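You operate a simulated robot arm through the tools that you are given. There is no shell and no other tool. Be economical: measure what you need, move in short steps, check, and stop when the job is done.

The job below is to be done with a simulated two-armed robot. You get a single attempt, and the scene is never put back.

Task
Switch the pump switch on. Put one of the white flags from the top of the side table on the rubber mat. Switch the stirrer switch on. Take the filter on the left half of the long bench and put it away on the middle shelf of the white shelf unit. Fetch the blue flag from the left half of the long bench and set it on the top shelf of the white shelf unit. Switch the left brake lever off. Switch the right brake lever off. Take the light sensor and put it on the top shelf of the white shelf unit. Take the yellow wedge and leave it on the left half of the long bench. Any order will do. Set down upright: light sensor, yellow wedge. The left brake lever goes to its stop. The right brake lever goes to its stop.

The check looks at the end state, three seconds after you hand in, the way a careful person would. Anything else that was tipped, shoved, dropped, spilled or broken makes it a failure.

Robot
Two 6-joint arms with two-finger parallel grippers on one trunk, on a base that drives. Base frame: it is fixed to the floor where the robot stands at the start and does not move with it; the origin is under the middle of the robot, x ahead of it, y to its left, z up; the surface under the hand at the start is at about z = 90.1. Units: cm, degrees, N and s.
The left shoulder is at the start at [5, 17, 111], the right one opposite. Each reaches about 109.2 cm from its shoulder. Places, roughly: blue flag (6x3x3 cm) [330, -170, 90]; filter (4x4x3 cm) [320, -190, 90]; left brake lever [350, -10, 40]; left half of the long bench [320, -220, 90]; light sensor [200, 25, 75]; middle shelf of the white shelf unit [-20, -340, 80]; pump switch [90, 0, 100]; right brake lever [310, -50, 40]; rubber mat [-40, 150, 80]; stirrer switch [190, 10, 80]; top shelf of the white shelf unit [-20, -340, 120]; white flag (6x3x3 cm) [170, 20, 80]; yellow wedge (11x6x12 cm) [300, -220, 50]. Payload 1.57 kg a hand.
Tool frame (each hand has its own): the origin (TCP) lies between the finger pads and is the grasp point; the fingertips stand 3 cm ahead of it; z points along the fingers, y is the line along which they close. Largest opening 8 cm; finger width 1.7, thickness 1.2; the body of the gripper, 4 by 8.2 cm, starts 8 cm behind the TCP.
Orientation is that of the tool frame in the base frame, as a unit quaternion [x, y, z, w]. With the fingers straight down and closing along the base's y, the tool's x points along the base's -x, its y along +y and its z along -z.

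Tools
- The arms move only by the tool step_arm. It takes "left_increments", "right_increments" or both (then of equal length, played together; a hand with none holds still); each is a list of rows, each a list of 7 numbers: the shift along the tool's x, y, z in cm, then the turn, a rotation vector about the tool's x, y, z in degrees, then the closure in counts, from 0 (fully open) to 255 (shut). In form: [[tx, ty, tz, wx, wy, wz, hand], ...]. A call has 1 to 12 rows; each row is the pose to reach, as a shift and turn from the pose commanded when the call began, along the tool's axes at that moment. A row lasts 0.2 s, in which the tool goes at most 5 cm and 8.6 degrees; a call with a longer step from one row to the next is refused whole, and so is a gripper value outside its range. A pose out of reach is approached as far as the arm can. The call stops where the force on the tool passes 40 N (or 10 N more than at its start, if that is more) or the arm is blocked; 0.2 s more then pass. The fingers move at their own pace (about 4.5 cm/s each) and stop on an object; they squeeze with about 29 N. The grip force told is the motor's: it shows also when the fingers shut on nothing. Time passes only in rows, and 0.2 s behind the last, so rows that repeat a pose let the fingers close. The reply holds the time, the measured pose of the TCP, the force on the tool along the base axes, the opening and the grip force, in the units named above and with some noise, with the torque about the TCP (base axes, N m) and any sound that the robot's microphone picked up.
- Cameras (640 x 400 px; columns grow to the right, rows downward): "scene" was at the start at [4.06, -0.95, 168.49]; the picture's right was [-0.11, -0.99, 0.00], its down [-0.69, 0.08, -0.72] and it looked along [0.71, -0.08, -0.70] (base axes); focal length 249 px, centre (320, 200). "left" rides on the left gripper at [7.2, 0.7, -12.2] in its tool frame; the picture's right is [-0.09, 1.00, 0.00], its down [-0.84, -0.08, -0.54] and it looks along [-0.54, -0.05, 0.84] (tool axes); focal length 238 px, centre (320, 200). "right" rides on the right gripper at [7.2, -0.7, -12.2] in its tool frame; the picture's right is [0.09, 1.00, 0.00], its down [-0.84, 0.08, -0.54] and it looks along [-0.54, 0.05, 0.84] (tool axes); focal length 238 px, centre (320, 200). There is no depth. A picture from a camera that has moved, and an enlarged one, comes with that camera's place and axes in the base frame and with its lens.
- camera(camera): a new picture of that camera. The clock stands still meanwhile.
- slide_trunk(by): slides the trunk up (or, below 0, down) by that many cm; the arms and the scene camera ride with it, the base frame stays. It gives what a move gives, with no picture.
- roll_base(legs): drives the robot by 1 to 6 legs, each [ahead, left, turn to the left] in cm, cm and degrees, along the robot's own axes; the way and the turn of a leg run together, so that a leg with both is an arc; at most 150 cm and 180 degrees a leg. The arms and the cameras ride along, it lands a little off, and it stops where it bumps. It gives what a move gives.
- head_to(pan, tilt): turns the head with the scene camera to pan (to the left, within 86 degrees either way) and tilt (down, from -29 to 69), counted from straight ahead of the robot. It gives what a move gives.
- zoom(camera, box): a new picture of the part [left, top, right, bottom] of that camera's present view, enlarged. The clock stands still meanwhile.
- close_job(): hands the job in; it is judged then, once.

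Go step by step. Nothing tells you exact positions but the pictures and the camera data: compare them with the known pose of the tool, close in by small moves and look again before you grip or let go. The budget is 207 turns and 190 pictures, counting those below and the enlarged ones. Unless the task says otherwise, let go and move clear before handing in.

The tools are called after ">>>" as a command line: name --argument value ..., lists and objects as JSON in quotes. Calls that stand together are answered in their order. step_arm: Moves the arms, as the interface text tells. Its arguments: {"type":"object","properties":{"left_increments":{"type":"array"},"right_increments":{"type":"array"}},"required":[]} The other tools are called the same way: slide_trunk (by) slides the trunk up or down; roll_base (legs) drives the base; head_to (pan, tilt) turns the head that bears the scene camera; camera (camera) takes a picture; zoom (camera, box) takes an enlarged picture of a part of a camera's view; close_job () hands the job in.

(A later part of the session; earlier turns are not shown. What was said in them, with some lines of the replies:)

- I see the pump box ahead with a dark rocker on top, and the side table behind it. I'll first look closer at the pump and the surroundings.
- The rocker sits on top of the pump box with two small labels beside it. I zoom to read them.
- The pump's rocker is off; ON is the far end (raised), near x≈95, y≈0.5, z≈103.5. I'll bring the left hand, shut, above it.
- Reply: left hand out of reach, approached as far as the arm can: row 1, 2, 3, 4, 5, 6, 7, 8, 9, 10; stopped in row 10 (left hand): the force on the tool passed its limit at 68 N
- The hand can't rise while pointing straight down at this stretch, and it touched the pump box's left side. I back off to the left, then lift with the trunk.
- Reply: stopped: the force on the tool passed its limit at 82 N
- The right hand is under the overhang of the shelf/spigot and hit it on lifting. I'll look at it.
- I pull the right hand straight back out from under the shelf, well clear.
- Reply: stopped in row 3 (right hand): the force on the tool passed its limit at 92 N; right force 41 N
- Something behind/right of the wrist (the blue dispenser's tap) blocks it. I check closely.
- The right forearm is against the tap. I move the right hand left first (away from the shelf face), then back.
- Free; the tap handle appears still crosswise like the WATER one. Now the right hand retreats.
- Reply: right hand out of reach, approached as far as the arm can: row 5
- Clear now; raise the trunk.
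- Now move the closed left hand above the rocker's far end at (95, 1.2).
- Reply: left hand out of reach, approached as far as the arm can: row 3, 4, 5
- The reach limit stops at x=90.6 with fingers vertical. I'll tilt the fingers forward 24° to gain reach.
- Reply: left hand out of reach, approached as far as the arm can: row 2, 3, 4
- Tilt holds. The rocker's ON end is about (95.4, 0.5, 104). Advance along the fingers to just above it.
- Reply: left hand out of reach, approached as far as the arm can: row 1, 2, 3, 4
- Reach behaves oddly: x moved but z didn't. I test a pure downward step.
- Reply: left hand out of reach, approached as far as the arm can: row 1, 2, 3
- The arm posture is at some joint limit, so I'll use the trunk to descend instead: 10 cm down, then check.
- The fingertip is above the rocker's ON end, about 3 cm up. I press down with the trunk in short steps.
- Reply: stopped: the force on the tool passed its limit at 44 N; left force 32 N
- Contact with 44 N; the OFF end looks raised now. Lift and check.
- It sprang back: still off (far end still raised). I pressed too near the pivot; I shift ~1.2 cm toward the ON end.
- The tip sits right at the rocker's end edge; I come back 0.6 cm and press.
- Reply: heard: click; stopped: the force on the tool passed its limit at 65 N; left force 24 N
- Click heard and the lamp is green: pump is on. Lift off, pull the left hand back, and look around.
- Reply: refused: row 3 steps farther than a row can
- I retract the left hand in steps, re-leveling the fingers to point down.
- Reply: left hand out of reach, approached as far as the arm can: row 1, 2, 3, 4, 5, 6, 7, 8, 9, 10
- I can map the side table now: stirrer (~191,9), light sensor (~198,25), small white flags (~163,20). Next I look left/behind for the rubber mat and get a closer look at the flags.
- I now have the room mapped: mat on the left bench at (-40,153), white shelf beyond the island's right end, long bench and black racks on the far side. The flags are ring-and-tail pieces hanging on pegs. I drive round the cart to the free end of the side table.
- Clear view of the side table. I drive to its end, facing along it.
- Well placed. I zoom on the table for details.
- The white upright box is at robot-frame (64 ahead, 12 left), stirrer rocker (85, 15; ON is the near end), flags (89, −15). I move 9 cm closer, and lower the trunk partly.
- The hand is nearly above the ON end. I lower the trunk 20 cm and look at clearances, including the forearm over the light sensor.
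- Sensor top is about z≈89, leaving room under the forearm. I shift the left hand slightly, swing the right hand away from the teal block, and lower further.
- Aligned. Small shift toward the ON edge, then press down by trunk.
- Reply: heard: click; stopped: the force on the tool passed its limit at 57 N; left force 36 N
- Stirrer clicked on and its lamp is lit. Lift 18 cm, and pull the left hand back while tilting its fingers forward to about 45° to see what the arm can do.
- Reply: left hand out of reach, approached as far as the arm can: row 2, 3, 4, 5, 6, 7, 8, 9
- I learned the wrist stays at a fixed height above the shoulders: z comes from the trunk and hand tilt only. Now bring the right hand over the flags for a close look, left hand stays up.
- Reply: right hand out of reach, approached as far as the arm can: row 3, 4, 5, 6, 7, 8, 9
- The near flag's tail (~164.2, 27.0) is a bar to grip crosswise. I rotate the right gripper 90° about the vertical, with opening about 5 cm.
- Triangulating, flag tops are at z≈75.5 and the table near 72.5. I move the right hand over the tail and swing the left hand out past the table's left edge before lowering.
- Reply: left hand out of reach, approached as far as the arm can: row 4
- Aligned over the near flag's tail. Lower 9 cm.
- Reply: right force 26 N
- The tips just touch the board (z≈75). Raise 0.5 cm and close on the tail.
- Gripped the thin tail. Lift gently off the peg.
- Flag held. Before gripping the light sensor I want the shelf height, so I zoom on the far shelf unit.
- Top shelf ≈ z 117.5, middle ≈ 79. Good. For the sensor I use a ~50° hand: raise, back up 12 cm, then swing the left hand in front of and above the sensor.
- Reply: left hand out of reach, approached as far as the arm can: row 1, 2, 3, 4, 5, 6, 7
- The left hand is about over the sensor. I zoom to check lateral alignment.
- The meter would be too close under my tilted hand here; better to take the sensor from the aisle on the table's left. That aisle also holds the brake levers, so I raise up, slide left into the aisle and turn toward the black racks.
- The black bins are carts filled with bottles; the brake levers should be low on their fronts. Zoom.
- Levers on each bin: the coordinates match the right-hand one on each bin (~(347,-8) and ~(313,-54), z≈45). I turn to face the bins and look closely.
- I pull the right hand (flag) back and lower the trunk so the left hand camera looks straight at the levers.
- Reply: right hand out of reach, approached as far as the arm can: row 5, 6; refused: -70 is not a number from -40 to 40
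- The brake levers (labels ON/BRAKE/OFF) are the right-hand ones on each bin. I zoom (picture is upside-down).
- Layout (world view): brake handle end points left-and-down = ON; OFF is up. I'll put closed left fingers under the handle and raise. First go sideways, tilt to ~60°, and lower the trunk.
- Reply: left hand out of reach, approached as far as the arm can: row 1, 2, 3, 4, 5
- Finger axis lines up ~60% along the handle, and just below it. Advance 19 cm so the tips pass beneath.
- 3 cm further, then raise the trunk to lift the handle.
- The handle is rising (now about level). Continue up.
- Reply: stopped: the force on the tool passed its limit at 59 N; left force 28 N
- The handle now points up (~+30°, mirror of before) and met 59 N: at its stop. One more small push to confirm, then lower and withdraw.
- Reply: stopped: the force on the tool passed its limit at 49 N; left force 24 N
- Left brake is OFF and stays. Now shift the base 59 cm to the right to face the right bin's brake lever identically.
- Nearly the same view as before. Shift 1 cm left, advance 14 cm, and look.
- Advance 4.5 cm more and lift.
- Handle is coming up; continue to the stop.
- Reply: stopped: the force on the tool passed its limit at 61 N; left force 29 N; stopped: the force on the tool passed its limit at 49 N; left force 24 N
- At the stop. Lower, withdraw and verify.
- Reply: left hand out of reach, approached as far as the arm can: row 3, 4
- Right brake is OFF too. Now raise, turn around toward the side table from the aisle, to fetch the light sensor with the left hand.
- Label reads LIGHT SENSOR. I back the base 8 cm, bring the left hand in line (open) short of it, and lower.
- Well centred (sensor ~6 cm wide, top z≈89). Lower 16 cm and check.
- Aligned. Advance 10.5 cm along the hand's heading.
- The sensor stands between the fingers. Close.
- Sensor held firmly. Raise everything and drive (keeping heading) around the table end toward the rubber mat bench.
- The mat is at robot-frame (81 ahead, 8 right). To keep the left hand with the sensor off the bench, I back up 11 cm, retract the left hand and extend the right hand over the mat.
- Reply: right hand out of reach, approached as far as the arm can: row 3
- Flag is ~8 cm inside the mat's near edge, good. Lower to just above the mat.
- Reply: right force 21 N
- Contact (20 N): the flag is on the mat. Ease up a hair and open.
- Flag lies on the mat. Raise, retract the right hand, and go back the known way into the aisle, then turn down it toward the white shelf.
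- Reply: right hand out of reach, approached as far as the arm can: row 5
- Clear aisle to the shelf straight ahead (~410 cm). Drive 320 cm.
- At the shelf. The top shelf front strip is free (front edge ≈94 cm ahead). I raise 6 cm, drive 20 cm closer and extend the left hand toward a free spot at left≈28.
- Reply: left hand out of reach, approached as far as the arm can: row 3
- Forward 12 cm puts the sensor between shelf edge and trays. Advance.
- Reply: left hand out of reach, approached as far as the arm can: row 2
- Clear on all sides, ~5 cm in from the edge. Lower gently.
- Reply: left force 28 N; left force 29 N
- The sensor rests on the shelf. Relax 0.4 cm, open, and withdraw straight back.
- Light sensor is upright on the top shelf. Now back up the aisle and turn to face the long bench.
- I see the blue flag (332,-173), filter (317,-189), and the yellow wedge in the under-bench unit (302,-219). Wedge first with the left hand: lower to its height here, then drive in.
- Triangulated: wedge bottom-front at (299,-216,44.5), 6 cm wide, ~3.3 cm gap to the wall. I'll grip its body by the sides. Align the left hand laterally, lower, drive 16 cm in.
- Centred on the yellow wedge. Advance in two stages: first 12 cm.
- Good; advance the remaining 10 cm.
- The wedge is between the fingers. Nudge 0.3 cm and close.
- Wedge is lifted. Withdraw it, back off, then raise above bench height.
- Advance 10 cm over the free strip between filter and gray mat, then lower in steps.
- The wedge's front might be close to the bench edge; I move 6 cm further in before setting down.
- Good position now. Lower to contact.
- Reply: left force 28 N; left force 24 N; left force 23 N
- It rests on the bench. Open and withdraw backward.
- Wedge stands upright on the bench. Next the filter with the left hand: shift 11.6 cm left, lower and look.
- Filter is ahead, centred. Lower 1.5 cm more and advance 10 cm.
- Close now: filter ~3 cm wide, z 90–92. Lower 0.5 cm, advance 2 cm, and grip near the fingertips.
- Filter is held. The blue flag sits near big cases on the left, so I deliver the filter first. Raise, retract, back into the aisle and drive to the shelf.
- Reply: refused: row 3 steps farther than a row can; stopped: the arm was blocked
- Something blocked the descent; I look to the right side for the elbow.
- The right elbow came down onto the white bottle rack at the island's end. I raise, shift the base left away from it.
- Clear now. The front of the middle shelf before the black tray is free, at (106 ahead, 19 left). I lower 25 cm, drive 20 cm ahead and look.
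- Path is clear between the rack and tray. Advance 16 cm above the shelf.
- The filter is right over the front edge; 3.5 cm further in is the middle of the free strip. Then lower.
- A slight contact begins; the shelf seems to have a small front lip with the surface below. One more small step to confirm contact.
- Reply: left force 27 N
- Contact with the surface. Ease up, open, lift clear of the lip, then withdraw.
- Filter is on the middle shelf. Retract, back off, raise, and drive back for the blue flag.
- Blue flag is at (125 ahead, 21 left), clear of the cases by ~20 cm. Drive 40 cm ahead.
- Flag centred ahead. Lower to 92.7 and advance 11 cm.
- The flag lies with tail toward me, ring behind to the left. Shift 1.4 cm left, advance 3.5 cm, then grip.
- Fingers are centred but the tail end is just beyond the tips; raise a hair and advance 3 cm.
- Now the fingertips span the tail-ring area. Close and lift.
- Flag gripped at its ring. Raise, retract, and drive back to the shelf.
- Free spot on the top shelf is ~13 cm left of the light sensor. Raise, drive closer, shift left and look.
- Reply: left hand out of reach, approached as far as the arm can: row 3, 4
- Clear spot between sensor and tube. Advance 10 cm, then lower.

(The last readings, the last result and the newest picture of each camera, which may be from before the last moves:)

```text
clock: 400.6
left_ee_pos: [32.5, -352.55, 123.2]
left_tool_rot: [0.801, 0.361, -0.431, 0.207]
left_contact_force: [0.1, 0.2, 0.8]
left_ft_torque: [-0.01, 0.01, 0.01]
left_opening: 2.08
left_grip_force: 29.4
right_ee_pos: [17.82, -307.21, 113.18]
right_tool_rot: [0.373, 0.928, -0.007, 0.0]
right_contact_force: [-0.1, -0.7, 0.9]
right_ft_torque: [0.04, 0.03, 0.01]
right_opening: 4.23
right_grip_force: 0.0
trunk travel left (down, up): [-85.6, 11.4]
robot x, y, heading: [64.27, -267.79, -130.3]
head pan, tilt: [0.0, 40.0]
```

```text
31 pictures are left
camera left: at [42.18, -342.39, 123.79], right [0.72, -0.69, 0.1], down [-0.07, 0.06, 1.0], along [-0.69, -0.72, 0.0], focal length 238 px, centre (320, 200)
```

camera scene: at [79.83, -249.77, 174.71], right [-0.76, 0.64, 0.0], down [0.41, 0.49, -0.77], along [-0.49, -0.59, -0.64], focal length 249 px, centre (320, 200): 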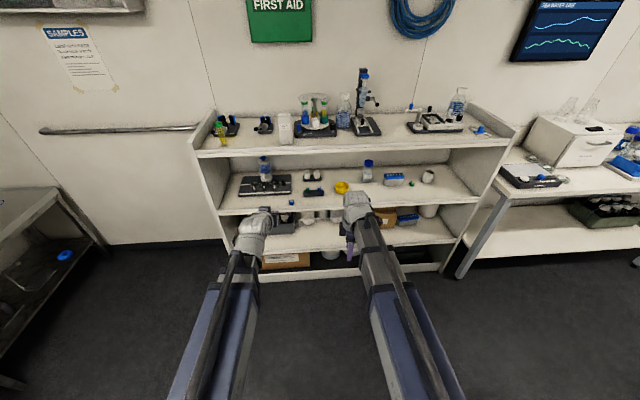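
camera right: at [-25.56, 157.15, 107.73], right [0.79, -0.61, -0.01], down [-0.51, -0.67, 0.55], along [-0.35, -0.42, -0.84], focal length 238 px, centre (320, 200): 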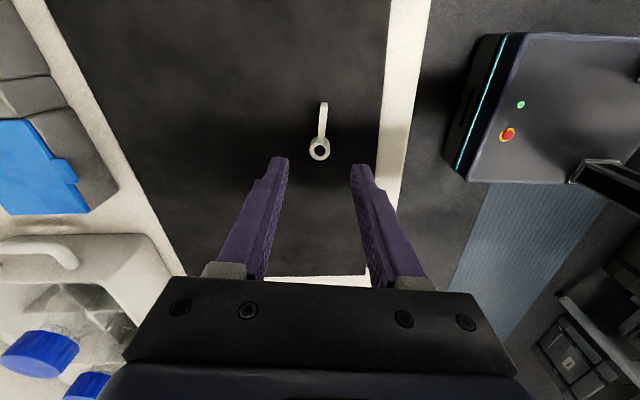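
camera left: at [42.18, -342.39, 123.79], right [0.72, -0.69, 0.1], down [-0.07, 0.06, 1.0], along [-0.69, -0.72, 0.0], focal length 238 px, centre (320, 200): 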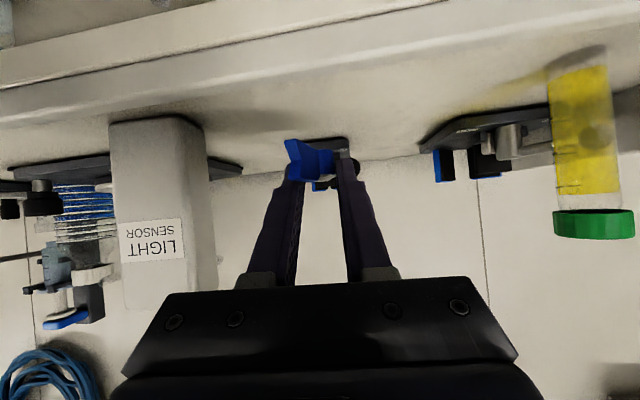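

>>> slide_trunk --by -3.2

>>> slide_trunk --by -0.6

>>> camera --camera "left"

```text
clock: 401.4
left_ee_pos: [32.46, -352.53, 119.95]
left_tool_rot: [0.8, 0.362, -0.431, 0.207]
left_contact_force: [-0.4, 0.6, 0.3]
left_ft_torque: [0.0, -0.02, -0.02]
left_opening: 2.03
left_grip_force: 29.0
right_ee_pos: [17.85, -307.19, 109.94]
right_tool_rot: [0.373, 0.928, -0.007, 0.001]
right_contact_force: [1.0, 0.0, -0.9]
right_ft_torque: [0.0, -0.02, -0.02]
right_opening: 4.24
right_grip_force: 0.1
trunk travel left (down, up): [-82.4, 14.6]
robot x, y, heading: [64.86, -267.72, -130.5]
head pan, tilt: [0.0, 40.0]
```

```text
clock: 401.9
left_ee_pos: [32.45, -352.68, 119.34]
left_tool_rot: [0.801, 0.361, -0.432, 0.206]
left_contact_force: [-0.6, -0.1, -0.1]
left_ft_torque: [-0.01, -0.02, 0.01]
left_opening: 2.06
left_grip_force: 29.3
right_ee_pos: [17.83, -307.27, 109.3]
right_tool_rot: [0.372, 0.928, -0.008, 0.0]
right_contact_force: [-0.8, 0.1, 0.4]
right_ft_torque: [-0.01, 0.04, 0.02]
right_opening: 4.22
right_grip_force: 0.1
trunk travel left (down, up): [-81.8, 15.2]
robot x, y, heading: [64.85, -267.75, -130.6]
head pan, tilt: [0.0, 40.0]
```

```text
30 pictures are left
camera left: at [42.18, -342.4, 119.98], right [0.72, -0.69, 0.1], down [-0.07, 0.06, 1.0], along [-0.69, -0.72, 0.0], focal length 238 px, centre (320, 200)
```

left: 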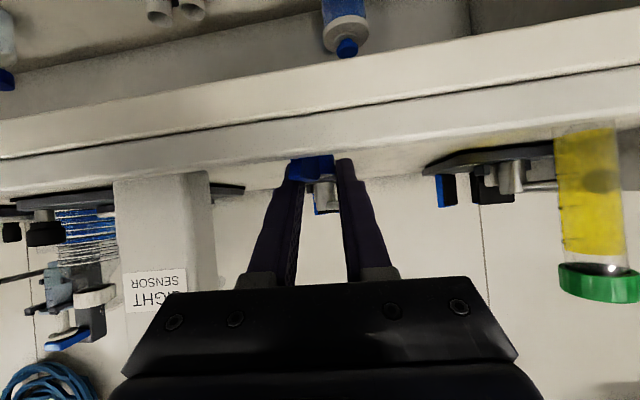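

The tail is close behind the lip; move 2.5 cm further in, then lower to contact.

>>> step_arm --left_increments '[[-0.7, 0, 1.1, 0, 0, 0, 255], [-1.35, 0, 2.1, 0, 0, 0, 255], [-1.35, 0, 2.1, 0, 0, 0, 255]]'

>>> slide_trunk --by -0.5

>>> slide_trunk --by -0.4

```text
clock: 402.8
left_ee_pos: [30.84, -354.47, 119.43]
left_tool_rot: [0.8, 0.362, -0.431, 0.207]
left_contact_force: [0.2, -0.8, 0.2]
left_ft_torque: [0.0, 0.01, 0.01]
left_opening: 2.03
left_grip_force: 28.9
right_ee_pos: [17.75, -307.13, 109.32]
right_tool_rot: [0.373, 0.928, -0.007, 0.0]
right_contact_force: [-0.4, -0.3, -0.6]
right_ft_torque: [0.02, 0.0, 0.04]
right_opening: 4.21
right_grip_force: 0.0
trunk travel left (down, up): [-81.8, 15.2]
robot x, y, heading: [64.89, -267.63, -130.0]
head pan, tilt: [0.0, 40.0]
```

```text
clock: 403.3
left_ee_pos: [30.88, -354.41, 118.79]
left_tool_rot: [0.801, 0.362, -0.43, 0.206]
left_contact_force: [0.1, 0.3, 0.9]
left_ft_torque: [0.02, 0.04, -0.02]
left_opening: 2.05
left_grip_force: 29.5
right_ee_pos: [17.87, -307.3, 108.73]
right_tool_rot: [0.372, 0.928, -0.008, 0.0]
right_contact_force: [0.0, 0.1, -1.1]
right_ft_torque: [0.0, 0.01, 0.01]
right_opening: 4.24
right_grip_force: 0.1
trunk travel left (down, up): [-81.3, 15.7]
robot x, y, heading: [64.66, -267.94, -130.6]
head pan, tilt: [0.0, 40.0]
```

```text
clock: 403.8
left_ee_pos: [30.91, -354.45, 118.75]
left_tool_rot: [0.799, 0.361, -0.433, 0.209]
left_contact_force: [-2.9, -5.3, 28.1]
left_ft_torque: [-0.47, 0.23, 0.03]
left_opening: 2.05
left_grip_force: 28.9
right_ee_pos: [17.73, -307.04, 108.55]
right_tool_rot: [0.371, 0.928, -0.009, 0.001]
right_contact_force: [0.5, 1.1, -1.4]
right_ft_torque: [0.02, 0.0, -0.02]
right_opening: 4.2
right_grip_force: 0.1
trunk travel left (down, up): [-80.9, 16.1]
robot x, y, heading: [64.68, -267.75, -130.3]
head pan, tilt: [0.0, 40.0]
```

Contact. Ease, open, and lift.

>>> slide_trunk --by 0.4

>>> step_arm --left_increments '[[0, 0, 0, 0, 0, 0, 150], [0, 0, 0, 0, 0, 0, 90], [0, 0, 0, 0, 0, 0, 90], [0, 0, 0, 0, 0, 0, 90]]'

>>> slide_trunk --by 6

>>> camera --camera "left"

```text
clock: 404.4
left_ee_pos: [30.96, -354.37, 118.75]
left_tool_rot: [0.801, 0.361, -0.43, 0.207]
left_contact_force: [-0.6, 0.2, 3.5]
left_ft_torque: [-0.11, 0.06, -0.02]
left_opening: 2.04
left_grip_force: 29.1
right_ee_pos: [17.73, -307.11, 108.78]
right_tool_rot: [0.372, 0.928, -0.008, 0.001]
right_contact_force: [-0.3, -0.5, -0.6]
right_ft_torque: [0.01, -0.02, -0.01]
right_opening: 4.23
right_grip_force: 0.0
trunk travel left (down, up): [-81.3, 15.7]
robot x, y, heading: [64.62, -267.6, -130.2]
head pan, tilt: [0.0, 40.0]
```

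```text
clock: 405.4
left_ee_pos: [30.86, -354.44, 118.94]
left_tool_rot: [0.801, 0.362, -0.43, 0.206]
left_contact_force: [0.9, -0.3, -0.4]
left_ft_torque: [-0.01, 0.0, -0.02]
left_opening: 5.19
left_grip_force: 0.1
right_ee_pos: [17.83, -307.27, 108.79]
right_tool_rot: [0.372, 0.928, -0.008, 0.001]
right_contact_force: [-0.4, 0.4, -0.4]
right_ft_torque: [0.0, 0.02, 0.03]
right_opening: 4.23
right_grip_force: 0.0
trunk travel left (down, up): [-81.3, 15.7]
robot x, y, heading: [64.59, -268.26, -130.1]
head pan, tilt: [0.0, 40.0]
```

```text
clock: 406.4
left_ee_pos: [30.75, -354.49, 124.85]
left_tool_rot: [0.801, 0.362, -0.431, 0.206]
left_contact_force: [0.8, -0.3, 1.1]
left_ft_torque: [0.0, 0.02, 0.01]
left_opening: 5.19
left_grip_force: 0.1
right_ee_pos: [17.78, -307.26, 114.77]
right_tool_rot: [0.372, 0.928, -0.008, 0.001]
right_contact_force: [-0.4, 0.3, -0.1]
right_ft_torque: [-0.01, 0.0, 0.01]
right_opening: 4.24
right_grip_force: 0.1
trunk travel left (down, up): [-87.3, 9.7]
robot x, y, heading: [64.93, -267.93, -130.4]
head pan, tilt: [0.0, 40.0]
```

```text
29 pictures are left
camera left: at [40.53, -344.24, 125.46], right [0.72, -0.69, 0.1], down [-0.07, 0.06, 1.0], along [-0.69, -0.72, -0.01], focal length 238 px, centre (320, 200)
```

left: 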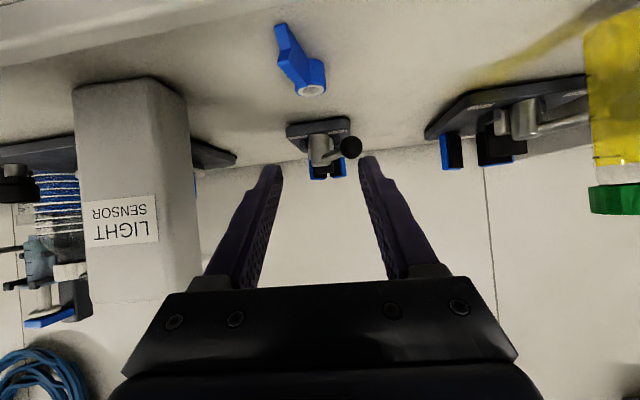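

Flag is on the top shelf. Withdraw, back away and take a final look.

>>> step_arm --left_increments '[[2, 0, -3.2, 0, 0, 0, 90], [4.2, 0, -6.5, 0, 0, 0, 90], [6.3, 0, -9.8, 0, 0, 0, 90], [8.4, 0, -13, 0, 0, 0, 90], [10.5, 0, -16.2, 0, 0, 0, 90]]'

>>> roll_base --legs '[[-40, 0, 0]]'

>>> zoom --camera "scene" --box '[160, 80, 560, 280]'

>>> head_to --pan 85 --tilt 25

>>> camera --camera "scene"

>>> head_to --pan -60 --tilt 40

>>> camera --camera "scene"

```text
clock: 407.6
left_ee_pos: [43.57, -339.79, 124.82]
left_tool_rot: [0.8, 0.361, -0.432, 0.207]
left_contact_force: [0.5, 0.1, -1.2]
left_ft_torque: [-0.02, -0.02, -0.01]
left_opening: 5.17
left_grip_force: 0.1
right_ee_pos: [17.8, -307.18, 114.91]
right_tool_rot: [0.372, 0.928, -0.009, 0.001]
right_contact_force: [0.0, 0.2, 0.6]
right_ft_torque: [-0.03, 0.05, -0.02]
right_opening: 4.22
right_grip_force: 0.1
trunk travel left (down, up): [-87.3, 9.7]
robot x, y, heading: [64.65, -267.96, -130.3]
head pan, tilt: [0.0, 40.0]
```

```text
clock: 410.1
left_ee_pos: [69.61, -309.35, 124.96]
left_tool_rot: [0.8, 0.362, -0.431, 0.207]
left_contact_force: [0.3, -0.3, 0.6]
left_ft_torque: [0.0, 0.03, 0.0]
left_opening: 5.19
left_grip_force: 0.0
right_ee_pos: [43.78, -276.66, 114.82]
right_tool_rot: [0.372, 0.928, -0.008, 0.0]
right_contact_force: [-0.1, -0.2, -0.7]
right_ft_torque: [-0.01, 0.01, 0.0]
right_opening: 4.21
right_grip_force: 0.0
trunk travel left (down, up): [-87.3, 9.7]
robot x, y, heading: [90.72, -237.04, -130.4]
head pan, tilt: [0.0, 40.0]
```

```text
1.60 times, centred on (360, 180) of scene
camera zoom: at [87.61, -240.62, 183.92], right [-0.76, 0.65, 0.0], down [0.41, 0.49, -0.77], along [-0.49, -0.59, -0.64], focal length 398 px, centre (256, 232)
```

zoom: 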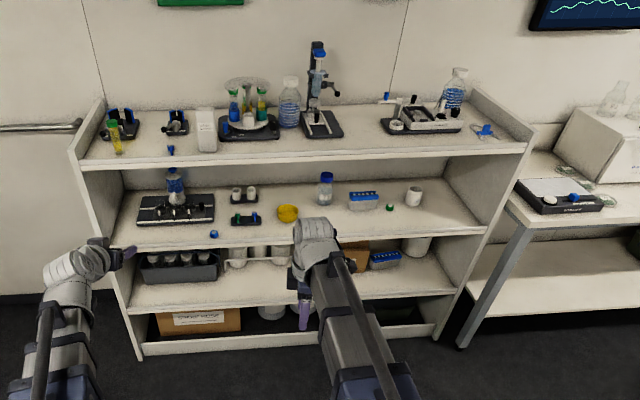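

```text
clock: 411.6
left_ee_pos: [69.66, -309.41, 124.81]
left_tool_rot: [0.801, 0.362, -0.43, 0.207]
left_contact_force: [0.1, -0.3, 0.2]
left_ft_torque: [-0.01, 0.01, 0.01]
left_opening: 5.16
left_grip_force: 0.1
right_ee_pos: [43.69, -276.66, 114.78]
right_tool_rot: [0.371, 0.929, -0.008, 0.002]
right_contact_force: [0.2, -0.6, -0.8]
right_ft_torque: [0.01, -0.02, 0.01]
right_opening: 4.21
right_grip_force: 0.0
trunk travel left (down, up): [-87.3, 9.7]
robot x, y, heading: [90.39, -237.41, -130.1]
head pan, tilt: [85.0, 25.0]
```

```text
27 pictures are left
camera scene: at [99.5, -240.77, 186.25], right [-0.71, -0.7, 0.0], down [-0.3, 0.3, -0.91], along [0.64, -0.64, -0.42], focal length 249 px, centre (320, 200)
```

scene: 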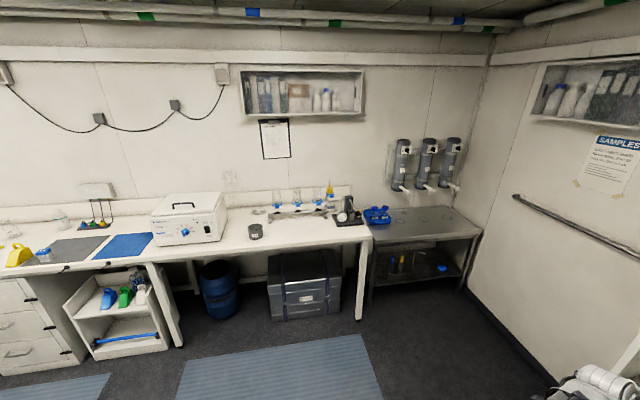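

```text
clock: 413.9
left_ee_pos: [69.59, -309.38, 124.88]
left_tool_rot: [0.801, 0.362, -0.43, 0.207]
left_contact_force: [-0.3, -0.3, 0.0]
left_ft_torque: [0.02, -0.03, 0.01]
left_opening: 5.15
left_grip_force: 0.0
right_ee_pos: [43.76, -276.61, 114.86]
right_tool_rot: [0.372, 0.928, -0.007, 0.001]
right_contact_force: [-0.4, 1.2, 0.0]
right_ft_torque: [0.02, -0.02, 0.01]
right_opening: 4.22
right_grip_force: 0.1
trunk travel left (down, up): [-87.3, 9.7]
robot x, y, heading: [90.14, -237.35, -130.2]
head pan, tilt: [-60.0, 40.0]
```

```text
26 pictures are left
camera scene: at [84.65, -232.72, 183.92], right [0.18, 0.98, 0.0], down [0.63, -0.11, -0.77], along [-0.75, 0.14, -0.64], focal length 249 px, centre (320, 200)
```

scene: 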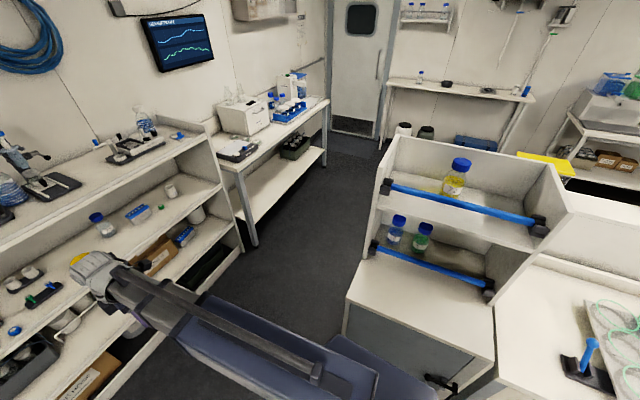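

Everything is in place: both switches on with lamps lit, both levers at the OFF stop, all items set down, hands clear. I hand in.

>>> close_job

```text
The job is handed in.
```

I finished all nine tasks and handed the job in; I haven't seen the result of the check.

- **Switches:** the pump and stirrer switches both clicked on and their lamps lit.
- **Brake levers:** both were pushed to OFF until they hit their stops.
- **White flag:** it is on the rubber mat.
- **Light sensor:** it stands upright on the top shelf of the white shelf unit.
- **Yellow wedge:** it stands upright on the left half of the long bench.
- **Filter:** it is on the middle shelf of the white shelf unit.
- **Blue flag:** it is on the top shelf of the white shelf unit.

I bumped a few things along the way. Early on, one hand hit the side of the pump box at about 68 N, and an arm pressed against the blue dispenser's tap at about 92 N. Later, one of the arms was blocked on its way down, apparently by the white bottle rack at the island's end. The tap handle looked unmoved and the bottles in the rack were standing. I saw no movement of the pump box in later pictures, but I didn't check it closely.
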